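You operate a simulated robot arm through the tools that you are given. There is no shell and no other tool.

You run a simulated two-armed robot. Do the job below in one go: nothing can be reset, and whatever is moved stays where it is left.

## Task
Unscrew the blue cap's nipple, then screw the other nipple into the white cap.
Fine: old nipple into the rack, blue cap to the green tray, white cap into the nest.

Only the result counts: the job must be done as asked and must still hold three seconds after the hand-in. Knocking over, shifting, dropping, spilling or breaking anything else fails it. A push-on lid holds only when it is set on centred and level and pressed home; a screw cap is set on level and turned clockwise until tight.

## Robot
Two 7-joint arms with two-finger parallel grippers on one trunk that stands fixed in place. Base frame: the origin is at the foot of the trunk, x ahead of it, y to its left, z up. Readings come in m, rad, newtons and seconds.
The left shoulder is at [0.073, 0.182, 1.086], the right one opposite. With the tool pointing down near the work surface each hand reaches from about 0.28 to 0.74 m from the base axis, measured 20 degrees to its own side. Payload 3.91 kg a hand.
The TCP of each hand is the grasp point between the finger pads, 0.03 m short of the fingertips. In the tool frame z runs along the fingers and y along their closing line. The gripper opens to 0.11 m. The fingers are 0.02 m wide and 0.01 m thick; the gripper's body (0.048 by 0.112 m) begins 0.055 m behind the TCP.
Orientation is told as [roll, pitch, yaw] about the base's x, y, z axes, in that order, counted from this pose: with the fingers straight down and closing along the base's y, the tool's x points along the base's -x, its y along +y and its z along -z.

## Interface
- The arms move only by the tool apply_moves. It takes "left_commands", "right_commands" or both (then of equal length, played together; a hand with none holds still); each is a list of rows, each an object (a shift or turn left out is 0, a gripper value left out holds the last) with "travel": the shift along the tool's x, y, z in m, a list of three; "rot": the turn, a rotation vector about the tool's x, y, z in degrees, a list of three. In form: [{"travel": [dx, dy, dz], "rot": [ax, ay, az]}, ...]. A call has 1 to 20 rows; each row shifts and turns the commanded pose from where the row before left it, along the tool's axes as they then stand. "left_hand" and "right_hand" are, for a hand that has rows, the gripper command, from -1 (fully open) to 1 (shut), values between in proportion, set as the call begins (left out, the last holds). Rows are played at 5 a second. More than 0.05 m and 0.15 rad between two rows, or a gripper value outside its range, and nothing of the call is played. Where a pose cannot be reached the arm comes as near as it can. A force on the tool above 50 N (or 10 N above the force at the start of the call, whichever is more), or a blocked arm, ends the call early, and 0.2 s more pass. Each finger travels about 0.072 m/s and halts on what it meets, pressing with about 22 N; the grip force reading is that of the motor and also rises with nothing between the fingers. The clock runs only during rows and for 0.2 s after the last one: add rows that do not move to give the fingers time. The reply holds the time, the measured pose of the TCP, the force on the tool along the base axes, the opening and the grip force, in the units named above and with some noise, with the torque about the TCP (base axes, N m) and any sound that the robot's microphone picked up, and new pictures: "pictures" is both (left out), scene, wrist or none (wrist: the cameras of the hands that moved).
- Cameras (640 x 400 px; columns grow to the right, rows downward): "scene" is now at [0.2025, 0.0499, 1.2696]; the picture's right is [0.56, -0.83, 0.00], its down [-0.50, -0.34, -0.80] and it looks along [0.66, 0.45, -0.60] (base axes); focal length 311 px, centre (320, 200). "left" rides on the left gripper at [0.072, -0.017, -0.103] in its tool frame; the picture's right is [0.23, 0.97, 0.00], its down [-0.76, 0.18, -0.62] and it looks along [-0.61, 0.14, 0.78] (tool axes); focal length 222 px, centre (320, 200). "right" rides on the right gripper at [0.072, 0.017, -0.103] in its tool frame; the picture's right is [-0.23, 0.97, 0.00], its down [-0.76, -0.18, -0.62] and it looks along [-0.61, -0.14, 0.78] (tool axes); focal length 222 px, centre (320, 200). There is no depth. A picture from a camera that has moved, and an enlarged one, comes with that camera's place and axes in the base frame and with its lens.
- raise_lower(by): moves the trunk up (or, below 0, down) by that many m; the arms and the scene camera ride with it, the base frame stays. It gives what a move gives, with no picture.
- aim_head(pan, tilt): turns the head with the scene camera to pan (to the left, within 1.396 rad either way) and tilt (down, from -0.506 to 1.204), counted from straight ahead of the robot (the tilt from the chest, where the trunk bows). It gives what a move gives, and a new picture of the scene camera.
- zoom(camera, box): a new picture of the part [left, top, right, bottom] of that camera's present view, enlarged. No time passes.
- hand_in(): hands the job in; it is judged then, once.

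Places have to be worked out from the pictures, the camera data and where the tool is seen. Open the grippers and draw the arms clear of the work before you hand the job in, unless the task says otherwise.

The tools are called after ">>>" as name(argument=value, ...) on one line, values as JSON. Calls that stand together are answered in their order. apply_moves: Moves the arms, as the interface text tells. Its arguments: {"type":"object","properties":{"left_commands":{"type":"array","items":{"type":"object","properties":{"travel":{"type":"array","items":{"type":"number"}},"rot":{"type":"array","items":{"type":"number"}}}}},"left_hand":{"type":"number"},"right_commands":{"type":"array","items":{"type":"object","properties":{"travel":{"type":"array","items":{"type":"number"}},"rot":{"type":"array","items":{"type":"number"}}}}},"right_hand":{"type":"number"},"pictures":{"type":"string","enum":["both","scene","wrist","none"]}},"required":[]} The other tools are called the same way: raise_lower (by) moves the trunk up or down; aim_head (pan, tilt) turns the head that bears the scene camera; zoom (camera, box) takes an enlarged picture of a part of a camera's view; hand_in () hands the job in.

At the start:

```text
time: 0.0
left_tool_pos: [0.3298, 0.4988, 1.0184]
left_tcp_rot: [0.001, 0.0, 0.001]
left_contact_force: [0.5, 0.1, -0.3]
left_ft_torque: [0.04, -0.02, -0.03]
left_grip_width: 0.1098
left_grasp_force: 0.0
right_tool_pos: [0.4986, 0.0055, 1.0154]
right_tcp_rot: [0.001, -0.001, 0.001]
right_contact_force: [1.2, 0.3, -1.0]
right_ft_torque: [0.04, -0.01, -0.02]
right_grip_width: 0.1102
right_grasp_force: 0.1
trunk travel left (down, up): [-0.35, 0.164]
head pan, tilt (commanded): [0.597, 0.646]
```

scene: 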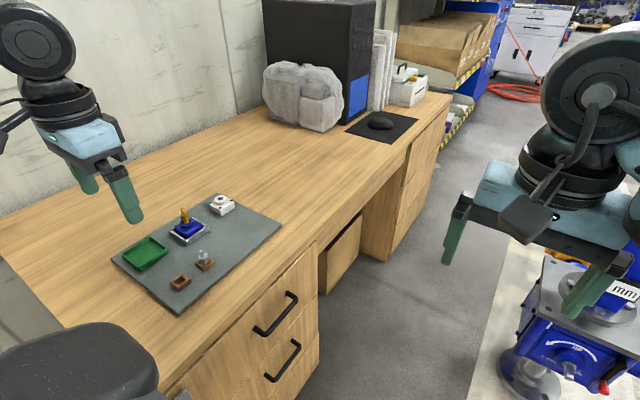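
right: 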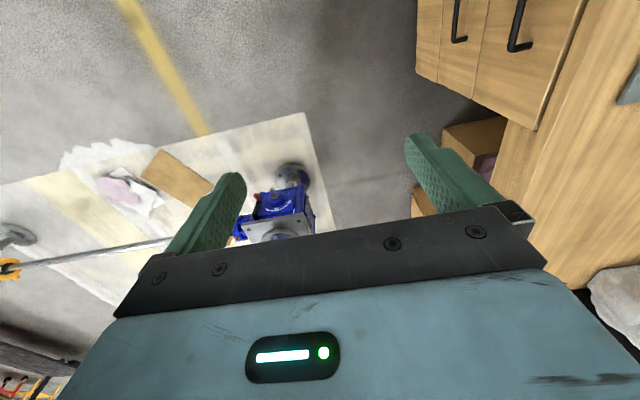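
left: 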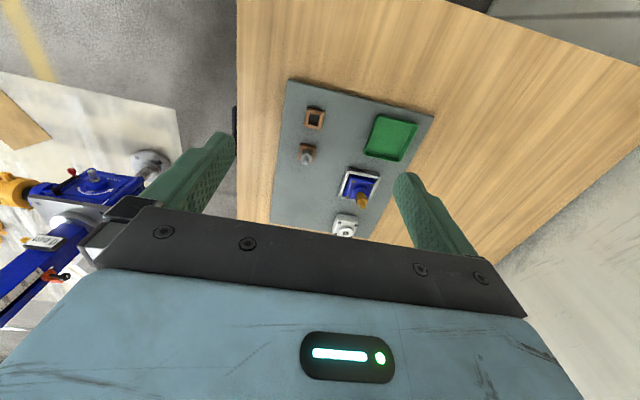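

I start by looking closely at the work mat, which lies to the robot's left front; I zoom both cameras on it.

>>> zoom(camera="scene", box=[100, 180, 300, 320])

>>> zoom(camera="left", box=[260, 70, 450, 250])

```text
2.86 times, centred on (200, 250) of scene
camera zoom: at [0.2025, 0.0499, 1.2696], right [0.56, -0.83, 0.0], down [-0.5, -0.34, -0.8], along [0.66, 0.45, -0.6], focal length 888 px, centre (663, 57)
```

zoom: 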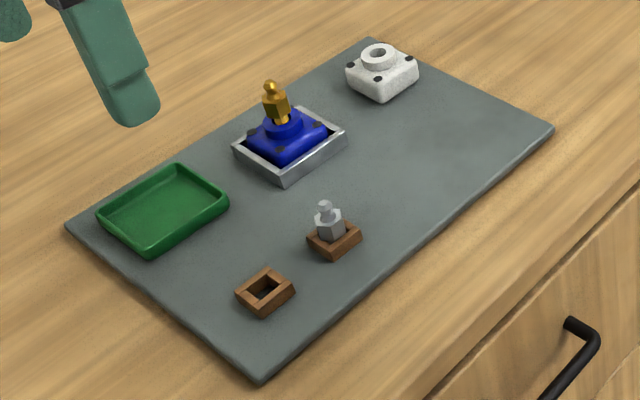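

```text
2.22 times, centred on (355, 160) of left
camera zoom: at [0.2579, 0.4821, 1.1216], right [-0.23, 0.97, 0.0], down [0.76, 0.18, 0.62], along [0.61, 0.14, -0.78], focal length 494 px, centre (242, 289)
```

zoom: 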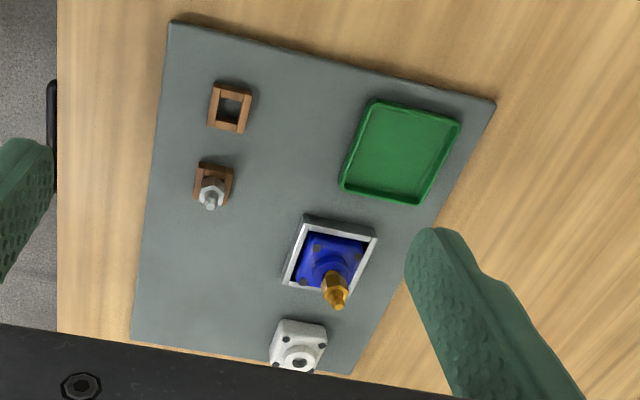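

The mat lies around x 0.33–0.62, y 0.45–0.67, z about 0.77, with the blue cap and gold nipple near (0.476, 0.606) and the white cap near (0.58, 0.61). I turn the head to centre the mat for better measurements.

>>> aim_head(pan=1.05, tilt=0.74)

```text
time: 0.9
left_tool_pos: [0.3297, 0.4993, 1.0188]
left_tcp_rot: [-0.001, 0.0, 0.0]
left_contact_force: [-0.7, 0.1, -0.4]
left_ft_torque: [-0.01, 0.02, 0.04]
left_grip_width: 0.1103
left_grasp_force: 0.1
right_tool_pos: [0.4987, 0.0054, 1.0155]
right_tcp_rot: [0.0, -0.001, 0.0]
right_contact_force: [1.0, 0.2, -0.4]
right_ft_torque: [-0.01, 0.0, -0.01]
right_grip_width: 0.1099
right_grasp_force: 0.1
trunk travel left (down, up): [-0.35, 0.164]
head pan, tilt (commanded): [1.051, 0.74]
camera scene: at [0.1722, 0.0733, 1.2615], right [0.87, -0.5, 0.0], down [-0.34, -0.58, -0.74], along [0.37, 0.64, -0.67], focal length 311 px, centre (320, 200)
```

scene: 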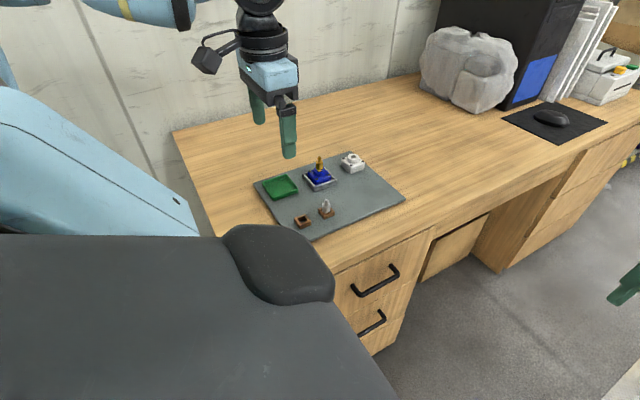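

The mat is now centred in the scene view; I enlarge it to measure each item.

>>> zoom(camera="scene", box=[248, 144, 408, 244])

>>> zoom(camera="scene", box=[296, 146, 376, 196])

>>> zoom(camera="scene", box=[256, 190, 344, 245])

```text
4.00 times, centred on (328, 194) of scene
camera zoom: at [0.1722, 0.0733, 1.2615], right [0.87, -0.5, 0.0], down [-0.34, -0.58, -0.74], along [0.37, 0.64, -0.67], focal length 1244 px, centre (288, 224)
```

zoom: 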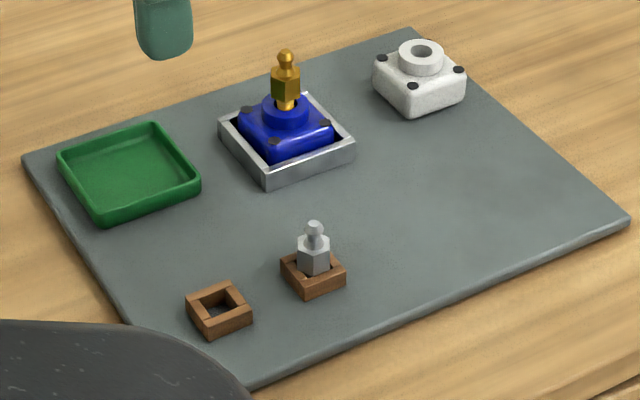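

```text
8.00 times, centred on (336, 171) of scene
camera zoom: at [0.1722, 0.0733, 1.2615], right [0.87, -0.5, 0.0], down [-0.34, -0.58, -0.74], along [0.37, 0.64, -0.67], focal length 2487 px, centre (192, 432)
```

zoom: 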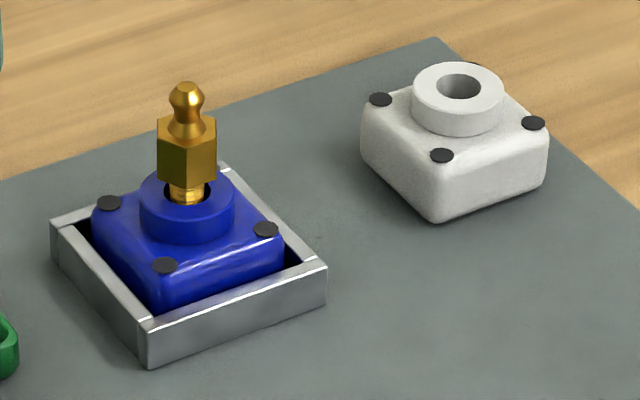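

```text
7.27 times, centred on (300, 218) of scene
camera zoom: at [0.1722, 0.0733, 1.2615], right [0.87, -0.5, 0.0], down [-0.34, -0.58, -0.74], along [0.37, 0.64, -0.67], focal length 2261 px, centre (466, 73)
```

zoom: 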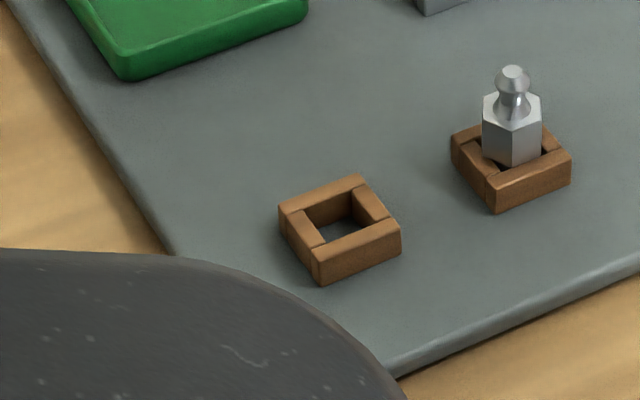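

I now have detailed views: grease nipples with hex bodies, gold one in the blue cap in the metal nest, silver one in the right-hand rack socket, empty rack socket nearer. I move the left hand above the gold nipple at a safe height to measure with the wrist camera.

>>> apply_moves(left_commands=[{"travel": [-0.0292, 0.0211, 0.012]}, {"travel": [-0.0292, 0.0211, 0.012]}, {"travel": [-0.0292, 0.0211, 0.012]}, {"travel": [-0.0292, 0.0211, 0.012]}, {"travel": [-0.0292, 0.0211, 0.012]}, {"travel": [0, 0, 0]}], left_hand=-1, pictures="both")

```text
time: 2.3
left_tool_pos: [0.4756, 0.6038, 0.9601]
left_tcp_rot: [0.0, 0.0, -0.001]
left_contact_force: [0.7, -0.2, -1.2]
left_ft_torque: [-0.02, -0.01, 0.04]
left_grip_width: 0.1102
left_grasp_force: 0.0
right_tool_pos: [0.4976, 0.005, 1.0168]
right_tcp_rot: [0.001, -0.002, -0.001]
right_contact_force: [0.6, 0.3, 0.6]
right_ft_torque: [-0.06, -0.01, 0.0]
right_grip_width: 0.11
right_grasp_force: 0.0
trunk travel left (down, up): [-0.35, 0.164]
head pan, tilt (commanded): [1.051, 0.74]
camera scene: at [0.1714, 0.073, 1.2616], right [0.87, -0.5, 0.0], down [-0.33, -0.58, -0.74], along [0.37, 0.64, -0.67], focal length 311 px, centre (320, 200)
camera left: at [0.4035, 0.5869, 1.0628], right [-0.23, 0.97, 0.0], down [0.76, 0.18, 0.62], along [0.61, 0.14, -0.78], focal length 222 px, centre (320, 200)
```

scene: 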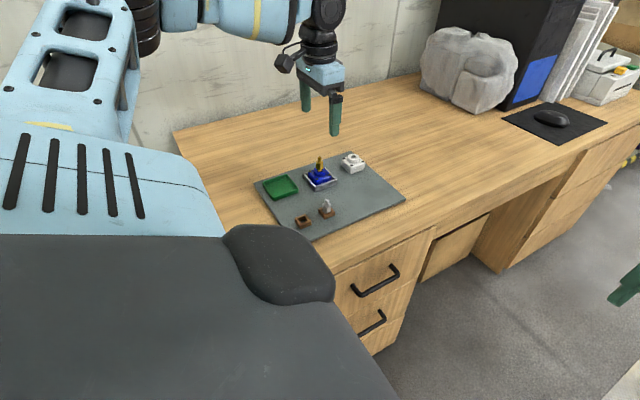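
left: 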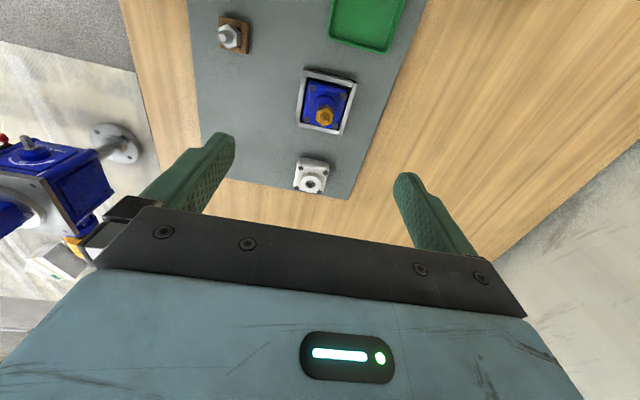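

>>> zoom(camera="left", box=[280, 55, 376, 115])

>>> zoom(camera="left", box=[276, 60, 372, 200])

>>> zoom(camera="left", box=[200, 0, 420, 137])

```text
6.67 times, centred on (328, 85) of left
camera zoom: at [0.4035, 0.5869, 1.0628], right [-0.23, 0.97, 0.0], down [0.76, 0.18, 0.62], along [0.61, 0.14, -0.78], focal length 1481 px, centre (267, 967)
```

zoom: 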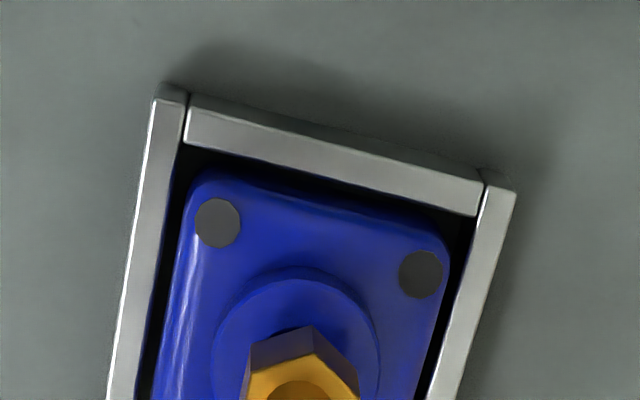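

```text
2.86 times, centred on (324, 130) of left
camera zoom: at [0.4035, 0.5869, 1.0628], right [-0.23, 0.97, 0.0], down [0.76, 0.18, 0.62], along [0.61, 0.14, -0.78], focal length 635 px, centre (309, 400)
```

zoom: 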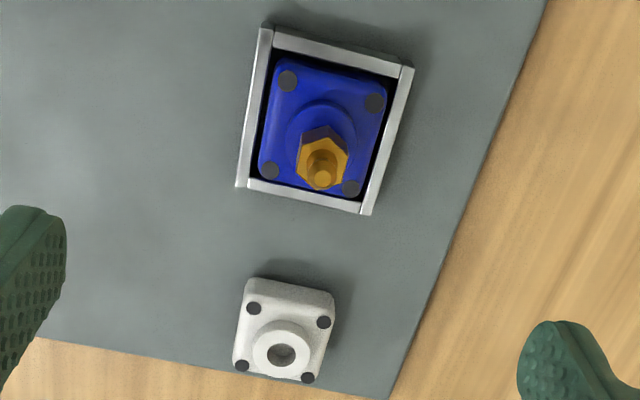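

```text
2.91 times, centred on (310, 68) of left
camera zoom: at [0.4035, 0.5869, 1.0628], right [-0.23, 0.97, 0.0], down [0.76, 0.18, 0.62], along [0.61, 0.14, -0.78], focal length 646 px, centre (349, 582)
```

zoom: 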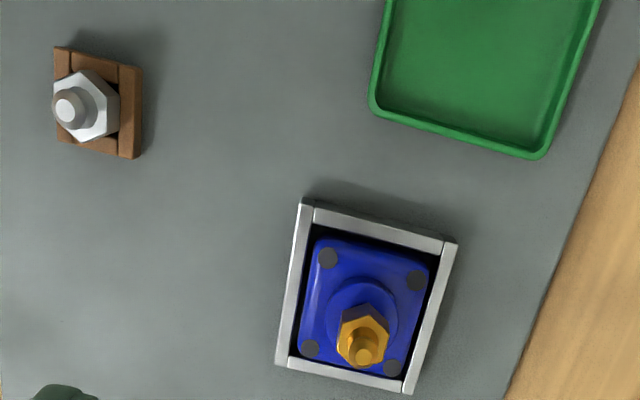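

The nest centre comes out near (0.480, 0.610), nest top about z 0.780, collar top 0.798, hex about 0.8055–0.822, ball top 0.840. I zoom on the gold and silver hexes and the white cap to get their orientation.

>>> zoom(camera="left", box=[304, 90, 352, 130])

>>> zoom(camera="left", box=[285, 150, 341, 200])

>>> zoom(camera="left", box=[205, 5, 265, 60])

>>> zoom(camera="scene", box=[306, 150, 338, 170])

```text
10.00 times, centred on (328, 110) of left
camera zoom: at [0.4035, 0.5869, 1.0628], right [-0.23, 0.97, 0.0], down [0.76, 0.18, 0.62], along [0.61, 0.14, -0.78], focal length 2221 px, centre (240, 1100)
```

zoom: 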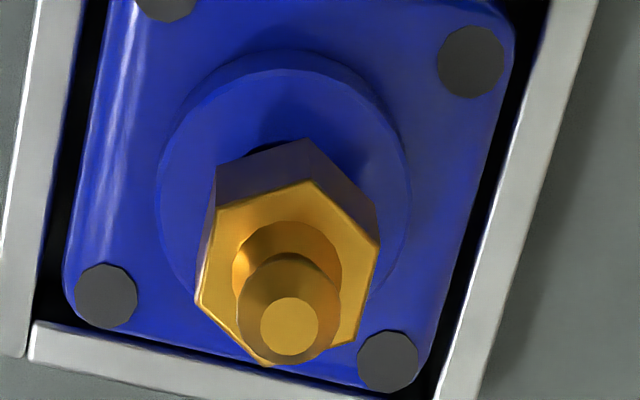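

```text
8.00 times, centred on (313, 175) of left
camera zoom: at [0.4035, 0.5869, 1.0628], right [-0.23, 0.97, 0.0], down [0.76, 0.18, 0.62], along [0.61, 0.14, -0.78], focal length 1777 px, centre (376, 400)
```

zoom: 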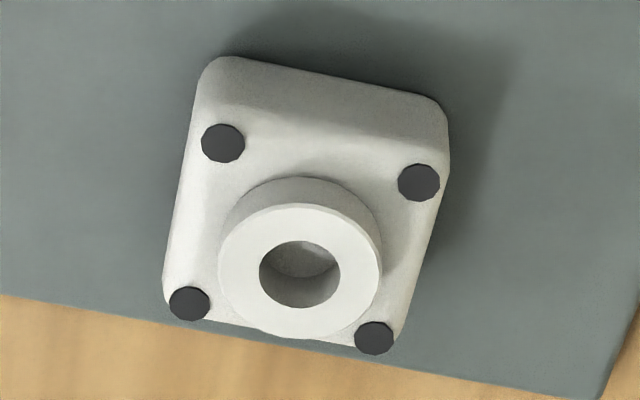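

```text
7.27 times, centred on (235, 32) of left
camera zoom: at [0.4035, 0.5869, 1.0628], right [-0.23, 0.97, 0.0], down [0.76, 0.18, 0.62], along [0.61, 0.14, -0.78], focal length 1615 px, centre (938, 1418)
```

zoom: 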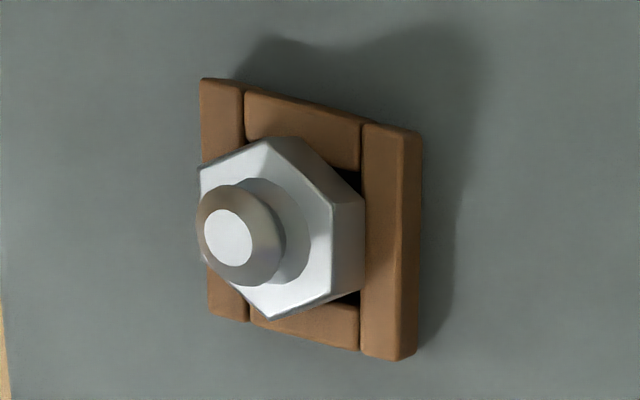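

```text
16.00 times, centred on (322, 160) of scene
camera zoom: at [0.1714, 0.073, 1.2616], right [0.87, -0.5, 0.0], down [-0.33, -0.58, -0.74], along [0.37, 0.64, -0.67], focal length 4974 px, centre (288, 840)
```

zoom: 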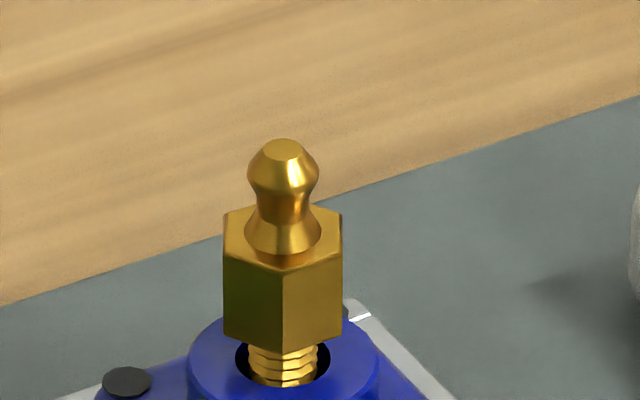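

Computed: gold hex axis (0.480, 0.610) with flats facing ±y, silver nipple about (0.436, 0.501) with the same flat orientation, white cap about (0.584, 0.616) with yaw ~0, empty rack socket about (0.375, 0.502). I check reach and view over the white cap next.

>>> apply_moves(left_commands=[{"travel": [-0.0271, 0.003, 0.01]}, {"travel": [-0.0271, 0.003, 0.01]}, {"travel": [-0.0271, 0.003, 0.015]}, {"travel": [-0.0271, 0.003, 0.015]}, {"travel": [0, 0, 0]}, {"travel": [0, 0, 0]}], pictures="wrist")

```text
time: 3.7
left_tool_pos: [0.585, 0.617, 0.9083]
left_tcp_rot: [0.0, 0.001, 0.0]
left_contact_force: [0.6, -0.1, -0.3]
left_ft_torque: [0.0, 0.04, -0.01]
left_grip_width: 0.1099
left_grasp_force: 0.0
right_tool_pos: [0.499, 0.0053, 1.0156]
right_tcp_rot: [0.001, 0.001, 0.0]
right_contact_force: [0.5, -0.1, 0.7]
right_ft_torque: [0.0, 0.02, -0.02]
right_grip_width: 0.1101
right_grasp_force: 0.2
trunk travel left (down, up): [-0.35, 0.164]
head pan, tilt (commanded): [1.051, 0.74]
camera left: at [0.513, 0.6007, 1.0106], right [-0.23, 0.97, 0.0], down [0.76, 0.18, 0.62], along [0.61, 0.14, -0.78], focal length 222 px, centre (320, 200)
```

left: 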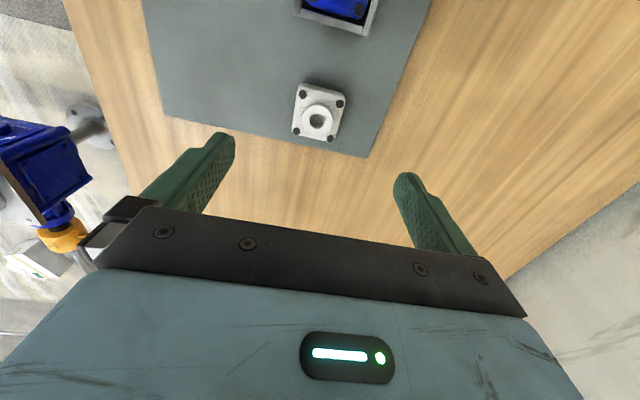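

The hand reaches above the white cap. I zoom here to refine the white cap's location and heights.

>>> zoom(camera="left", box=[280, 75, 360, 155])

```text
5.00 times, centred on (320, 115) of left
camera zoom: at [0.513, 0.6007, 1.0106], right [-0.23, 0.97, 0.0], down [0.76, 0.18, 0.62], along [0.61, 0.14, -0.78], focal length 1111 px, centre (320, 625)
```

zoom: 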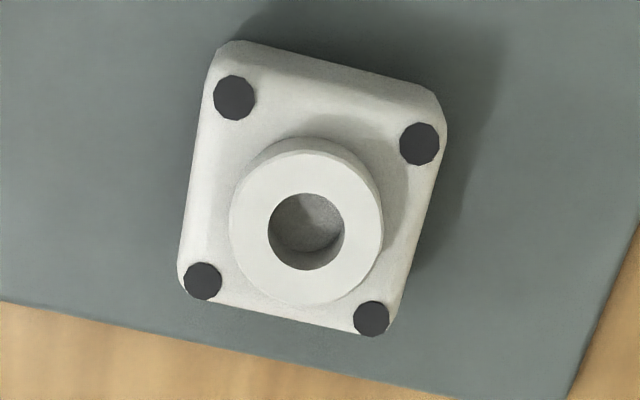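

Refined white cap centre is about (0.5855, 0.6154), yaw 0, collar top about 0.798. Now I go back over the gold nipple axis (0.480, 0.610) and come down part way to check the alignment.

>>> apply_moves(left_commands=[{"travel": [0.02615, -0.00165, 0]}, {"travel": [0.02615, -0.00165, 0]}, {"travel": [0.02615, -0.00165, 0]}, {"travel": [0.02615, -0.00165, 0]}, {"travel": [0, 0, 0.016]}, {"travel": [0, 0, 0.016]}, {"travel": [0, 0, 0]}], pictures="wrist")

```text
time: 5.3
left_tool_pos: [0.4824, 0.6112, 0.8775]
left_tcp_rot: [0.001, 0.0, 0.0]
left_contact_force: [-0.5, 0.0, -0.7]
left_ft_torque: [0.0, 0.01, 0.02]
left_grip_width: 0.1102
left_grasp_force: 0.2
right_tool_pos: [0.4991, 0.0047, 1.0155]
right_tcp_rot: [0.002, -0.001, -0.001]
right_contact_force: [0.2, -0.6, 0.4]
right_ft_torque: [0.01, 0.02, 0.03]
right_grip_width: 0.11
right_grasp_force: 0.1
trunk travel left (down, up): [-0.35, 0.164]
head pan, tilt (commanded): [1.051, 0.74]
camera left: at [0.4094, 0.5932, 0.9792], right [-0.23, 0.97, 0.0], down [0.76, 0.18, 0.62], along [0.61, 0.14, -0.78], focal length 222 px, centre (320, 200)
```

left: 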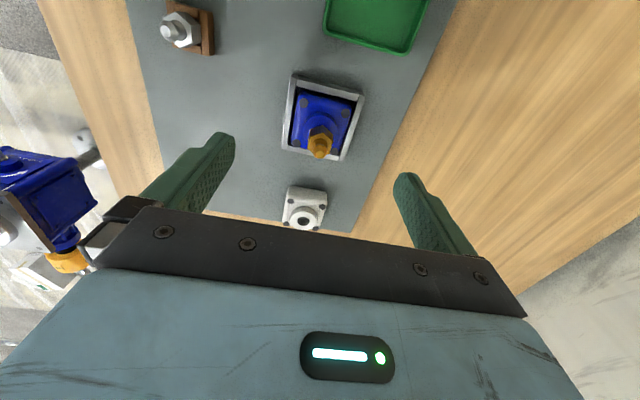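

I zoom to check the nipple against the tool's axis.

>>> zoom(camera="left", box=[280, 70, 370, 170])

>>> zoom(camera="scene", box=[290, 120, 354, 200])

```text
4.00 times, centred on (325, 120) of left
camera zoom: at [0.4094, 0.5932, 0.9792], right [-0.23, 0.97, 0.0], down [0.76, 0.18, 0.62], along [0.61, 0.14, -0.78], focal length 888 px, centre (300, 520)
```

zoom: 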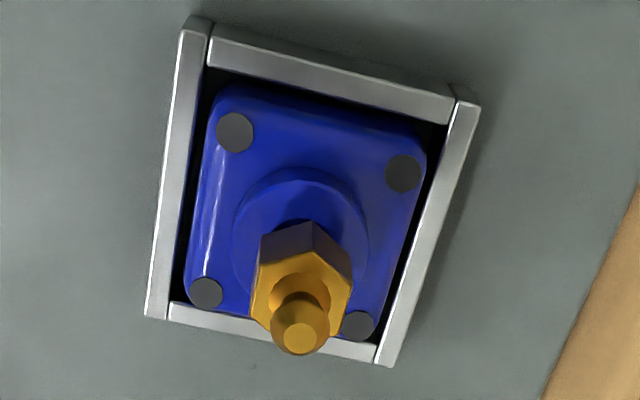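

```text
5.00 times, centred on (322, 160) of scene
camera zoom: at [0.1722, 0.0732, 1.2615], right [0.87, -0.5, 0.0], down [-0.34, -0.59, -0.74], along [0.37, 0.64, -0.67], focal length 1554 px, centre (310, 400)
```

zoom: 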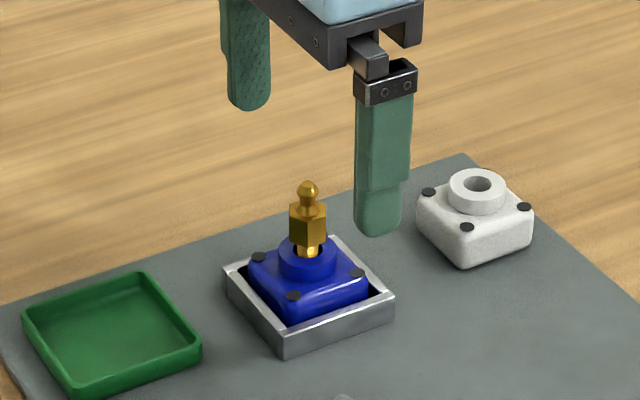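

The nipple's axis measures (0.480, 0.610), tip 0.838, and the tool sits over it within a millimetre. I descend so the fingertips end around z 0.803, straddling the hex with open fingers.

>>> apply_moves(left_commands=[{"travel": [0, 0, 0.0145]}, {"travel": [0, 0, 0.0145]}, {"travel": [0, 0, 0.0145]}, {"travel": [0, 0, 0]}], pictures="both")

>>> zoom(camera="scene", box=[290, 140, 354, 200])

```text
time: 6.3
left_tool_pos: [0.4813, 0.6105, 0.8344]
left_tcp_rot: [-0.001, 0.001, 0.0]
left_contact_force: [1.2, -0.7, -0.6]
left_ft_torque: [-0.01, -0.01, -0.03]
left_grip_width: 0.11
left_grasp_force: 0.1
right_tool_pos: [0.4991, 0.0064, 1.0169]
right_tcp_rot: [0.001, -0.002, 0.0]
right_contact_force: [-0.7, 0.0, -0.1]
right_ft_torque: [0.01, -0.01, -0.01]
right_grip_width: 0.1098
right_grasp_force: 0.0
trunk travel left (down, up): [-0.35, 0.164]
head pan, tilt (commanded): [1.051, 0.74]
camera scene: at [0.1719, 0.0732, 1.2615], right [0.87, -0.5, 0.0], down [-0.34, -0.59, -0.74], along [0.37, 0.64, -0.67], focal length 311 px, centre (320, 200)
camera left: at [0.4091, 0.5928, 0.9361], right [-0.23, 0.97, 0.0], down [0.76, 0.18, 0.62], along [0.61, 0.14, -0.78], focal length 222 px, centre (320, 200)
```

scene: 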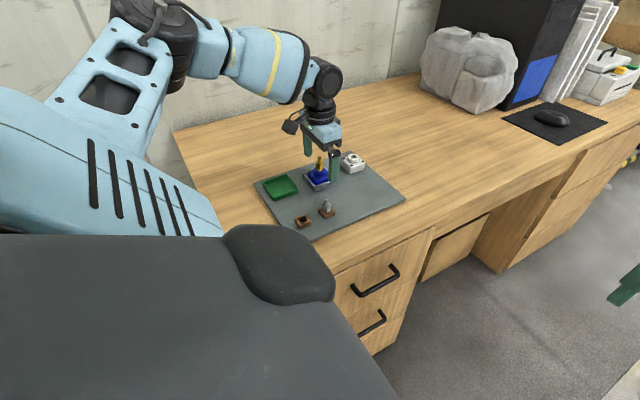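
left: 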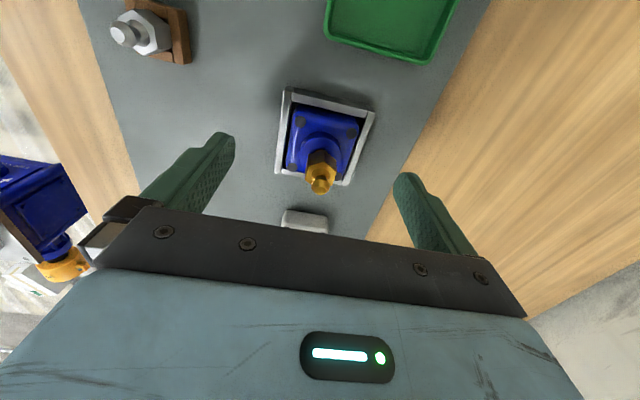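

```text
6.67 times, centred on (322, 170) of scene
camera zoom: at [0.1719, 0.0732, 1.2615], right [0.87, -0.5, 0.0], down [-0.34, -0.59, -0.74], along [0.37, 0.64, -0.67], focal length 2072 px, centre (307, 400)
```

zoom: 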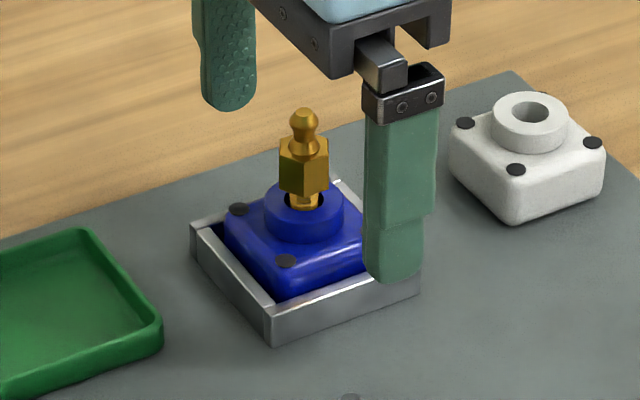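

The fingers straddle the hex with clear height above the collar. I close the gripper on the hex flats.

>>> apply_moves(left_commands=[{"travel": [0, 0, 0]}, {"travel": [0, 0, 0]}, {"travel": [0, 0, 0]}, {"travel": [0, 0, 0]}, {"travel": [0, 0, 0]}, {"travel": [0, 0, 0]}], left_hand=1, pictures="wrist")

>>> zoom(camera="scene", box=[290, 140, 354, 200])

```text
time: 7.7
left_tool_pos: [0.4804, 0.6102, 0.8345]
left_tcp_rot: [-0.001, 0.0, -0.001]
left_contact_force: [0.2, -0.5, -0.1]
left_ft_torque: [-0.05, -0.02, 0.0]
left_grip_width: 0.0168
left_grasp_force: 21.3
right_tool_pos: [0.4993, 0.0063, 1.0167]
right_tcp_rot: [-0.001, -0.001, 0.001]
right_contact_force: [0.6, 0.2, 0.3]
right_ft_torque: [-0.02, -0.02, 0.0]
right_grip_width: 0.1102
right_grasp_force: 0.0
trunk travel left (down, up): [-0.35, 0.164]
head pan, tilt (commanded): [1.051, 0.74]
camera left: at [0.4091, 0.5929, 0.9362], right [-0.23, 0.97, 0.0], down [0.76, 0.18, 0.62], along [0.61, 0.14, -0.78], focal length 222 px, centre (320, 200)
```

left: 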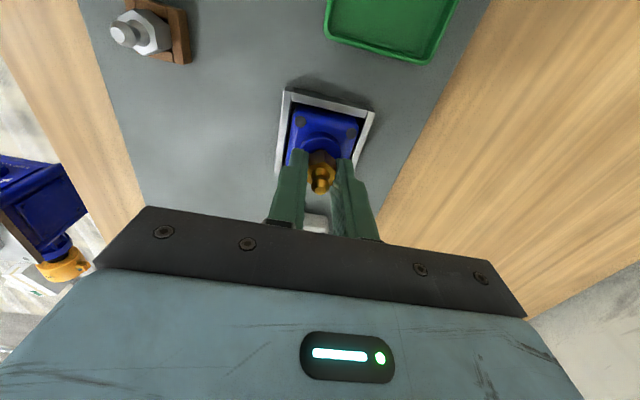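

```text
6.67 times, centred on (322, 170) of scene
camera zoom: at [0.1721, 0.0733, 1.2615], right [0.87, -0.5, 0.0], down [-0.34, -0.59, -0.74], along [0.37, 0.64, -0.67], focal length 2072 px, centre (307, 400)
```

zoom: 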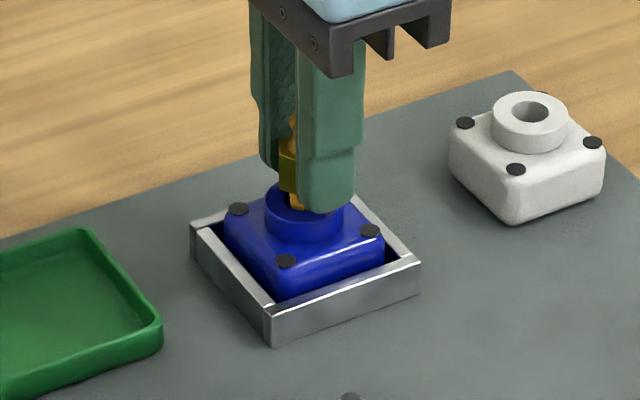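

The grip holds the 17 mm flats at 21 N. I turn counter-clockwise (negative about the tool's downward z) 40° as a first trial and watch torque and force.

>>> apply_moves(left_commands=[{"rot": [0, 0, -8]}, {"rot": [0, 0, -8]}, {"rot": [0, 0, -8]}, {"rot": [0, 0, -8]}, {"rot": [0, 0, -8]}, {"rot": [0, 0, 0]}], left_hand=1, pictures="wrist")

>>> zoom(camera="scene", box=[290, 140, 354, 200])

```text
time: 9.1
left_tool_pos: [0.4796, 0.6099, 0.8339]
left_tcp_rot: [0.001, 0.0, 0.7]
left_contact_force: [-0.6, 0.6, 1.0]
left_ft_torque: [-0.03, 0.0, -0.02]
left_grip_width: 0.0169
left_grasp_force: 21.7
right_tool_pos: [0.4982, 0.0063, 1.0168]
right_tcp_rot: [-0.001, -0.002, 0.0]
right_contact_force: [0.5, 0.8, 0.2]
right_ft_torque: [0.01, 0.02, -0.01]
right_grip_width: 0.1099
right_grasp_force: 0.0
trunk travel left (down, up): [-0.35, 0.164]
head pan, tilt (commanded): [1.051, 0.74]
camera left: at [0.4361, 0.55, 0.9365], right [-0.8, 0.6, 0.0], down [0.47, 0.63, 0.62], along [0.37, 0.5, -0.78], focal length 222 px, centre (320, 200)
```

left: 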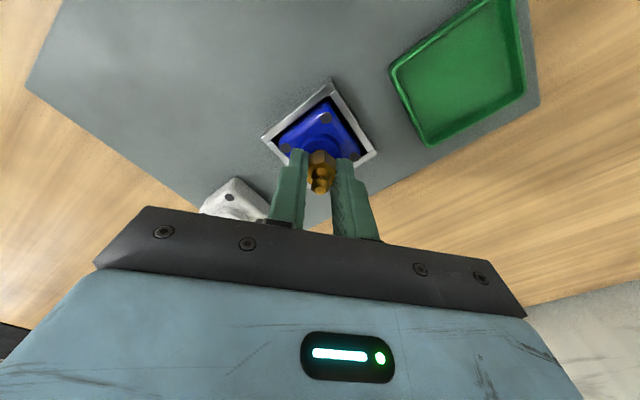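

```text
6.67 times, centred on (322, 170) of scene
camera zoom: at [0.1721, 0.0733, 1.2615], right [0.87, -0.5, 0.0], down [-0.34, -0.59, -0.74], along [0.37, 0.64, -0.67], focal length 2072 px, centre (307, 400)
```

zoom: 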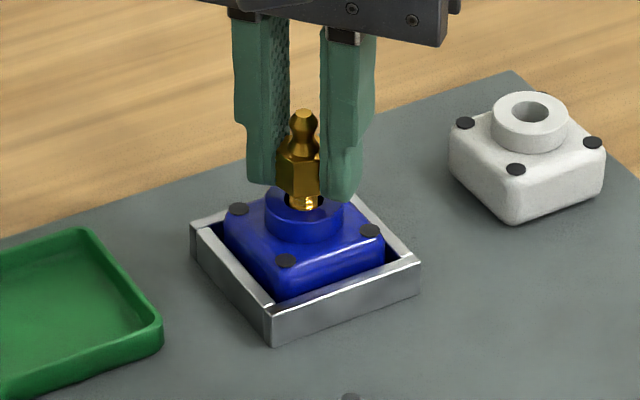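

The nipple turned with the grip and the cap stayed put, torque is negligible. I continue counter-clockwise another 80°.

>>> apply_moves(left_commands=[{"rot": [0, 0, -8]}, {"rot": [0, 0, -8]}, {"rot": [0, 0, -8]}, {"rot": [0, 0, -8]}, {"rot": [0, 0, -8]}, {"rot": [0, 0, -8]}, {"rot": [0, 0, -8]}, {"rot": [0, 0, -8]}, {"rot": [0, 0, -8]}, {"rot": [0, 0, -8]}, {"rot": [0, 0, 0]}], left_hand=1, pictures="wrist")

>>> zoom(camera="scene", box=[290, 140, 354, 200])

```text
time: 11.5
left_tool_pos: [0.4788, 0.6091, 0.8342]
left_tcp_rot: [0.0, 0.0, 2.098]
left_contact_force: [0.0, 0.3, 0.6]
left_ft_torque: [0.0, 0.02, 0.01]
left_grip_width: 0.0168
left_grasp_force: 21.6
right_tool_pos: [0.4991, 0.0051, 1.0165]
right_tcp_rot: [0.0, -0.002, 0.0]
right_contact_force: [-0.4, -0.1, 1.0]
right_ft_torque: [0.0, 0.01, -0.03]
right_grip_width: 0.11
right_grasp_force: 0.1
trunk travel left (down, up): [-0.35, 0.164]
head pan, tilt (commanded): [1.051, 0.74]
camera left: at [0.5309, 0.5551, 0.9363], right [-0.73, -0.69, 0.0], down [-0.54, 0.57, 0.62], along [-0.43, 0.45, -0.78], focal length 222 px, centre (320, 200)
```

left: 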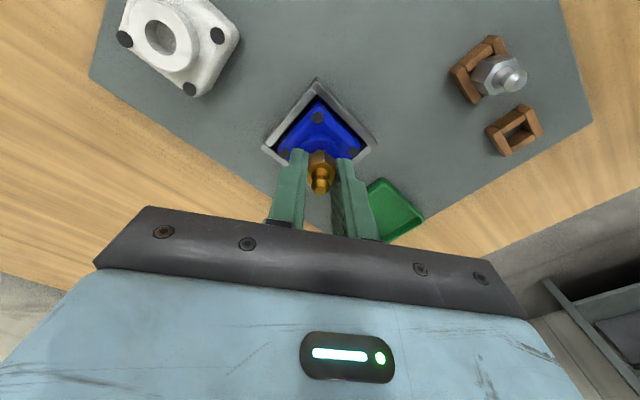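

```text
6.67 times, centred on (322, 170) of scene
camera zoom: at [0.1721, 0.0733, 1.2615], right [0.87, -0.5, 0.0], down [-0.34, -0.59, -0.74], along [0.37, 0.64, -0.67], focal length 2072 px, centre (307, 400)
```

zoom: 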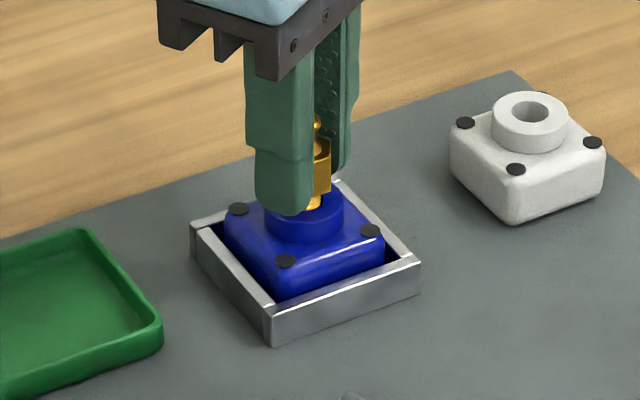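

At 120° and still free-turning with no axial force. I turn 40° more to find how far the wrist goes.

>>> apply_moves(left_commands=[{"rot": [0, 0, -8]}, {"rot": [0, 0, -8]}, {"rot": [0, 0, -8]}, {"rot": [0, 0, -8]}, {"rot": [0, 0, -8]}, {"rot": [0, 0, 0]}], left_hand=1, pictures="wrist")

>>> zoom(camera="scene", box=[290, 140, 354, 200])

```text
time: 12.9
left_tool_pos: [0.4811, 0.6096, 0.8349]
left_tcp_rot: [-0.001, 0.001, 2.794]
left_contact_force: [-0.3, 0.5, 0.1]
left_ft_torque: [0.0, 0.01, 0.0]
left_grip_width: 0.0174
left_grasp_force: 21.7
right_tool_pos: [0.4983, 0.0057, 1.0167]
right_tcp_rot: [0.0, -0.001, 0.001]
right_contact_force: [-0.8, 0.0, -0.1]
right_ft_torque: [0.02, 0.03, 0.04]
right_grip_width: 0.1098
right_grasp_force: 0.0
trunk travel left (down, up): [-0.35, 0.164]
head pan, tilt (commanded): [1.051, 0.74]
camera left: at [0.5541, 0.6016, 0.9365], right [-0.12, -0.99, 0.0], down [-0.78, 0.09, 0.62], along [-0.62, 0.07, -0.78], focal length 222 px, centre (320, 200)
```

left: 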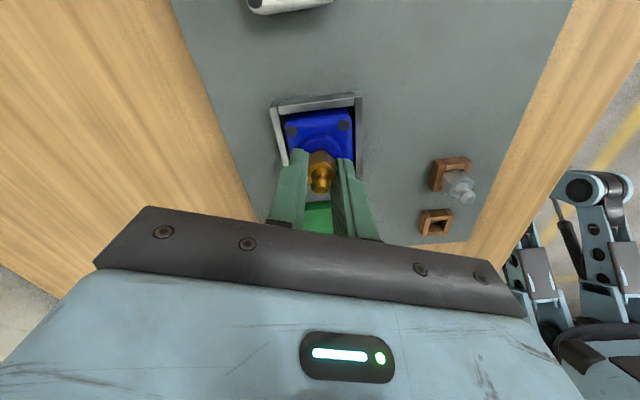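

```text
6.67 times, centred on (322, 170) of scene
camera zoom: at [0.1721, 0.0733, 1.2615], right [0.87, -0.5, 0.0], down [-0.34, -0.59, -0.74], along [0.37, 0.64, -0.67], focal length 2072 px, centre (307, 400)
```

zoom: 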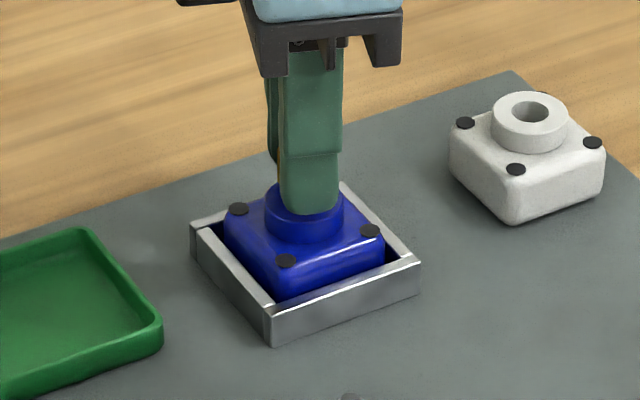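

The wrist reached 160°. I open the fingers slightly (to ~40 mm) to see how far the nipple has risen.

>>> apply_moves(left_commands=[{"travel": [0, 0, 0]}, {"travel": [0, 0, 0]}, {"travel": [0, 0, 0]}], left_hand=0.2, pictures="wrist")

>>> zoom(camera="scene", box=[306, 150, 338, 170])

>>> zoom(camera="left", box=[280, 120, 360, 220])

```text
time: 13.7
left_tool_pos: [0.4799, 0.6099, 0.8345]
left_tcp_rot: [0.002, 0.0, 2.793]
left_contact_force: [0.1, 0.4, 0.3]
left_ft_torque: [0.0, 0.0, 0.0]
left_grip_width: 0.0442
left_grasp_force: 0.1
right_tool_pos: [0.498, 0.0055, 1.0166]
right_tcp_rot: [-0.001, -0.003, -0.001]
right_contact_force: [0.1, 0.2, 0.5]
right_ft_torque: [0.01, 0.01, -0.01]
right_grip_width: 0.1099
right_grasp_force: 0.1
trunk travel left (down, up): [-0.35, 0.164]
head pan, tilt (commanded): [1.051, 0.74]
camera left: at [0.5542, 0.6014, 0.9366], right [-0.12, -0.99, 0.0], down [-0.78, 0.09, 0.62], along [-0.62, 0.07, -0.78], focal length 222 px, centre (320, 200)
```

left: 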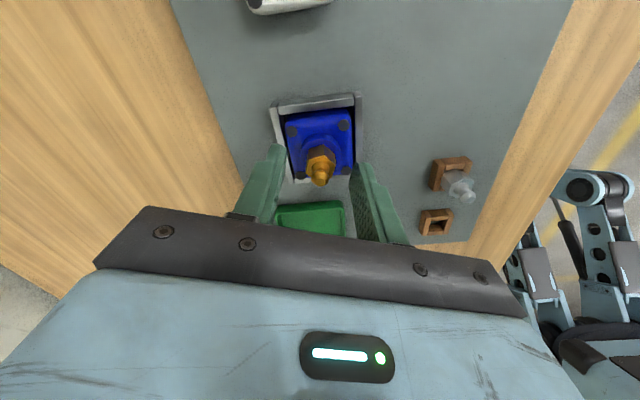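

```text
16.00 times, centred on (322, 160) of scene
camera zoom: at [0.1721, 0.0733, 1.2615], right [0.87, -0.5, 0.0], down [-0.34, -0.59, -0.74], along [0.37, 0.64, -0.67], focal length 4974 px, centre (288, 840)
```

zoom: 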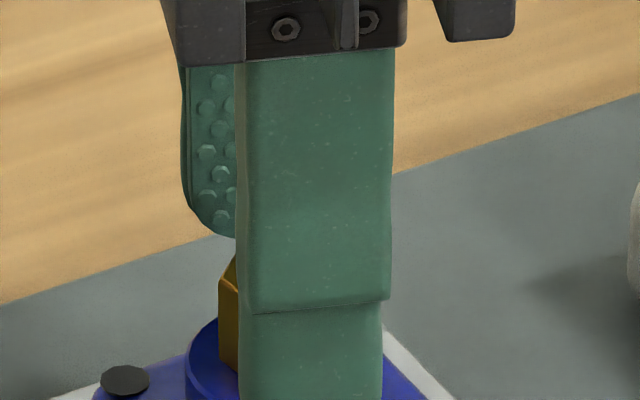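

```text
4.00 times, centred on (320, 170) of left
camera zoom: at [0.5542, 0.6014, 0.9366], right [-0.12, -0.99, 0.0], down [-0.78, 0.09, 0.62], along [-0.62, 0.07, -0.78], focal length 888 px, centre (320, 320)
```

zoom: 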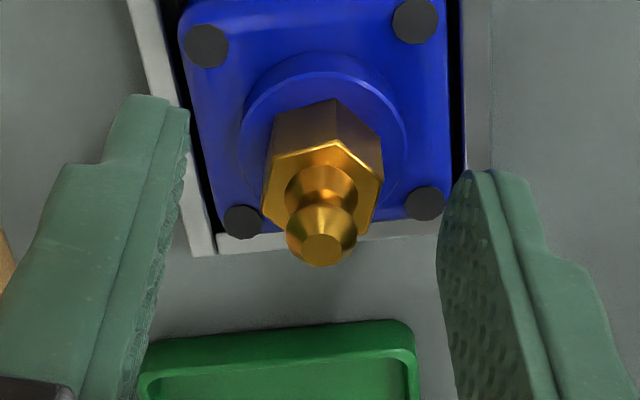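

The nipple is still upright in the cap; the far finger hides its base. I swing the open hand back clockwise (fingers clear of the hex) to re-grip and check for rise.

>>> apply_moves(left_commands=[{"rot": [0, 0, 8]}, {"rot": [0, 0, 8]}, {"rot": [0, 0, 8]}, {"rot": [0, 0, 8]}, {"rot": [0, 0, 8]}, {"rot": [0, 0, 8]}, {"rot": [0, 0, 8]}, {"rot": [0, 0, 8]}, {"rot": [0, 0, 8]}, {"rot": [0, 0, 8]}, {"rot": [0, 0, 8]}, {"rot": [0, 0, 8]}, {"rot": [0, 0, 8]}, {"rot": [0, 0, 8]}, {"rot": [0, 0, 8]}], left_hand=0.2, pictures="wrist")

>>> zoom(camera="scene", box=[306, 150, 338, 170])

>>> zoom(camera="left", box=[280, 120, 360, 220])

```text
time: 16.9
left_tool_pos: [0.4781, 0.6112, 0.8333]
left_tcp_rot: [0.0, 0.001, 0.696]
left_contact_force: [-0.4, -0.3, 0.0]
left_ft_torque: [-0.01, -0.01, 0.0]
left_grip_width: 0.0437
left_grasp_force: 0.0
right_tool_pos: [0.4975, 0.0051, 1.0162]
right_tcp_rot: [-0.001, -0.004, 0.0]
right_contact_force: [0.0, -0.7, 0.5]
right_ft_torque: [0.01, 0.0, 0.0]
right_grip_width: 0.1099
right_grasp_force: 0.1
trunk travel left (down, up): [-0.35, 0.164]
head pan, tilt (commanded): [1.051, 0.74]
camera left: at [0.435, 0.5511, 0.9358], right [-0.8, 0.6, 0.0], down [0.47, 0.62, 0.62], along [0.38, 0.5, -0.78], focal length 222 px, centre (320, 200)
```

left: 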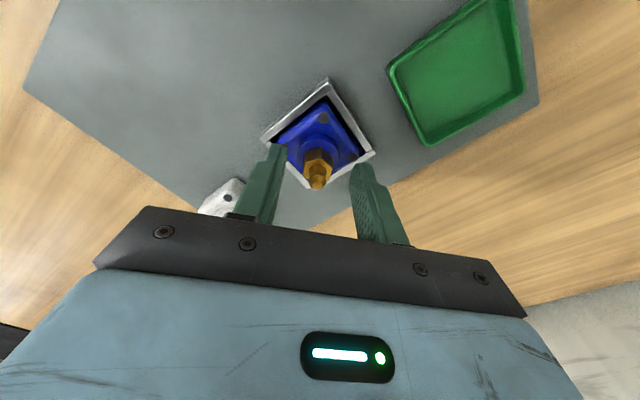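

```text
16.00 times, centred on (322, 160) of scene
camera zoom: at [0.172, 0.0733, 1.2615], right [0.87, -0.5, 0.0], down [-0.34, -0.59, -0.74], along [0.37, 0.64, -0.67], focal length 4974 px, centre (288, 840)
```

zoom: 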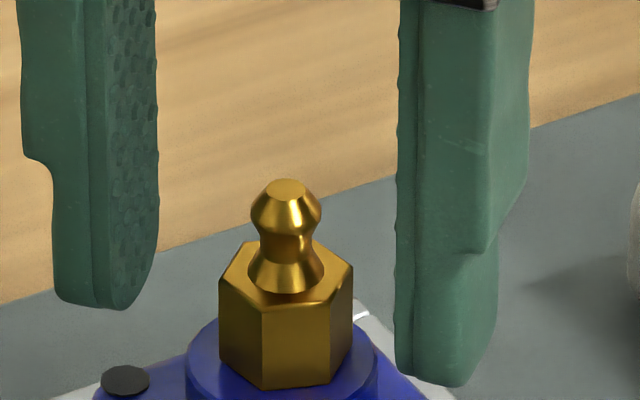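

```text
4.00 times, centred on (320, 170) of left
camera zoom: at [0.435, 0.5511, 0.9358], right [-0.8, 0.6, 0.0], down [0.47, 0.62, 0.62], along [0.38, 0.5, -0.78], focal length 888 px, centre (320, 320)
```

zoom: 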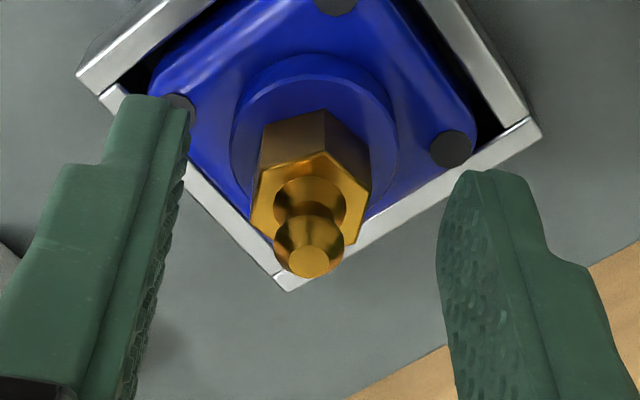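

The scene view shows the nipple has dropped about 8 mm so its hex now sits on the collar — it seems to have come free of the thread. I lower 4.5 mm, close on the flats here, and then turn a bit more while watching the torque.

>>> apply_moves(left_commands=[{"travel": [0, 0, 0.0045]}, {"travel": [0, 0, 0]}], left_hand=0.2, pictures="none")

>>> apply_moves(left_commands=[{"travel": [0, 0, 0]}, {"travel": [0, 0, 0]}, {"travel": [0, 0, 0]}, {"travel": [0, 0, 0]}], left_hand=1, pictures="wrist")

>>> zoom(camera="scene", box=[306, 150, 338, 170])

```text
time: 17.5
left_tool_pos: [0.4803, 0.6102, 0.8287]
left_tcp_rot: [-0.001, 0.0, 0.697]
left_contact_force: [-0.8, 0.2, 0.7]
left_ft_torque: [-0.02, 0.02, -0.01]
left_grip_width: 0.0439
left_grasp_force: 0.0
right_tool_pos: [0.4981, 0.0061, 1.0165]
right_tcp_rot: [-0.001, -0.003, 0.0]
right_contact_force: [1.2, 0.0, 0.3]
right_ft_torque: [0.0, -0.02, 0.0]
right_grip_width: 0.1103
right_grasp_force: 0.0
trunk travel left (down, up): [-0.35, 0.164]
head pan, tilt (commanded): [1.051, 0.74]
```

```text
time: 18.5
left_tool_pos: [0.4799, 0.6112, 0.8288]
left_tcp_rot: [-0.001, -0.001, 0.698]
left_contact_force: [0.4, 0.2, -0.1]
left_ft_torque: [0.02, 0.01, 0.02]
left_grip_width: 0.0168
left_grasp_force: 21.5
right_tool_pos: [0.4988, 0.0061, 1.0163]
right_tcp_rot: [0.001, -0.001, 0.0]
right_contact_force: [-0.2, 0.1, -0.1]
right_ft_torque: [0.01, -0.02, -0.03]
right_grip_width: 0.1101
right_grasp_force: 0.1
trunk travel left (down, up): [-0.35, 0.164]
head pan, tilt (commanded): [1.051, 0.74]
camera left: at [0.4358, 0.5509, 0.9315], right [-0.8, 0.6, 0.0], down [0.47, 0.63, 0.62], along [0.37, 0.5, -0.78], focal length 222 px, centre (320, 200)
```

left: 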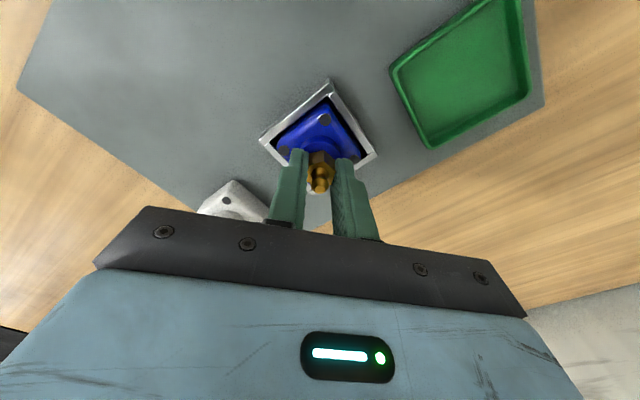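

```text
16.00 times, centred on (322, 160) of scene
camera zoom: at [0.1721, 0.0733, 1.2615], right [0.87, -0.5, 0.0], down [-0.34, -0.59, -0.74], along [0.37, 0.64, -0.67], focal length 4974 px, centre (288, 840)
```

zoom: 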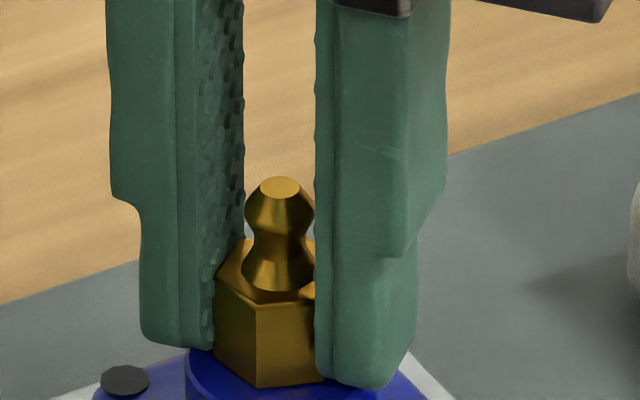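

Gripped on flats again at 16.8 mm. I try a gentle 4 mm lift to see whether it is free.

>>> apply_moves(left_commands=[{"travel": [0, 0, -0.001]}, {"travel": [0, 0, -0.001]}, {"travel": [0, 0, -0.001]}, {"travel": [0, 0, -0.001]}, {"travel": [0, 0, 0]}], left_hand=1, pictures="scene")

>>> zoom(camera="scene", box=[298, 146, 346, 191])

```text
time: 19.7
left_tool_pos: [0.4799, 0.6098, 0.832]
left_tcp_rot: [-0.001, 0.0, 0.699]
left_contact_force: [0.0, 0.5, -1.1]
left_ft_torque: [-0.05, 0.01, 0.01]
left_grip_width: 0.017
left_grasp_force: 22.3
right_tool_pos: [0.4984, 0.0052, 1.0169]
right_tcp_rot: [0.0, -0.004, 0.0]
right_contact_force: [-0.1, -0.3, 0.1]
right_ft_torque: [0.02, 0.01, -0.02]
right_grip_width: 0.1102
right_grasp_force: 0.1
trunk travel left (down, up): [-0.35, 0.164]
head pan, tilt (commanded): [1.051, 0.74]
camera scene: at [0.1721, 0.0733, 1.2615], right [0.87, -0.5, 0.0], down [-0.34, -0.59, -0.74], along [0.37, 0.64, -0.67], focal length 311 px, centre (320, 200)
```

scene: 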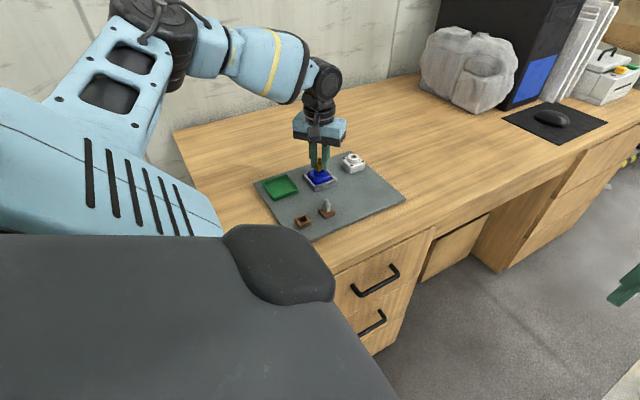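

```text
8.89 times, centred on (322, 168) of scene
camera zoom: at [0.1721, 0.0733, 1.2615], right [0.87, -0.5, 0.0], down [-0.34, -0.59, -0.74], along [0.37, 0.64, -0.67], focal length 2763 px, centre (302, 480)
```

zoom: 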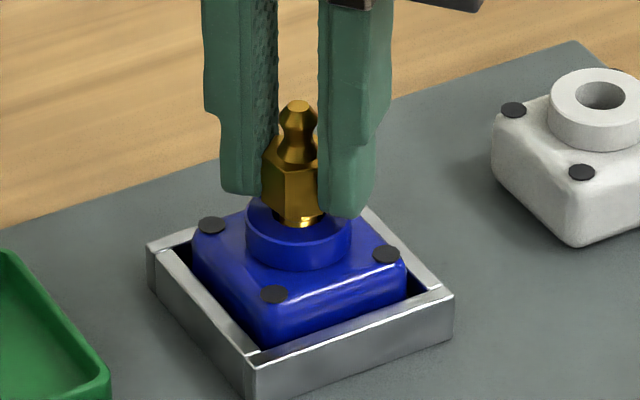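

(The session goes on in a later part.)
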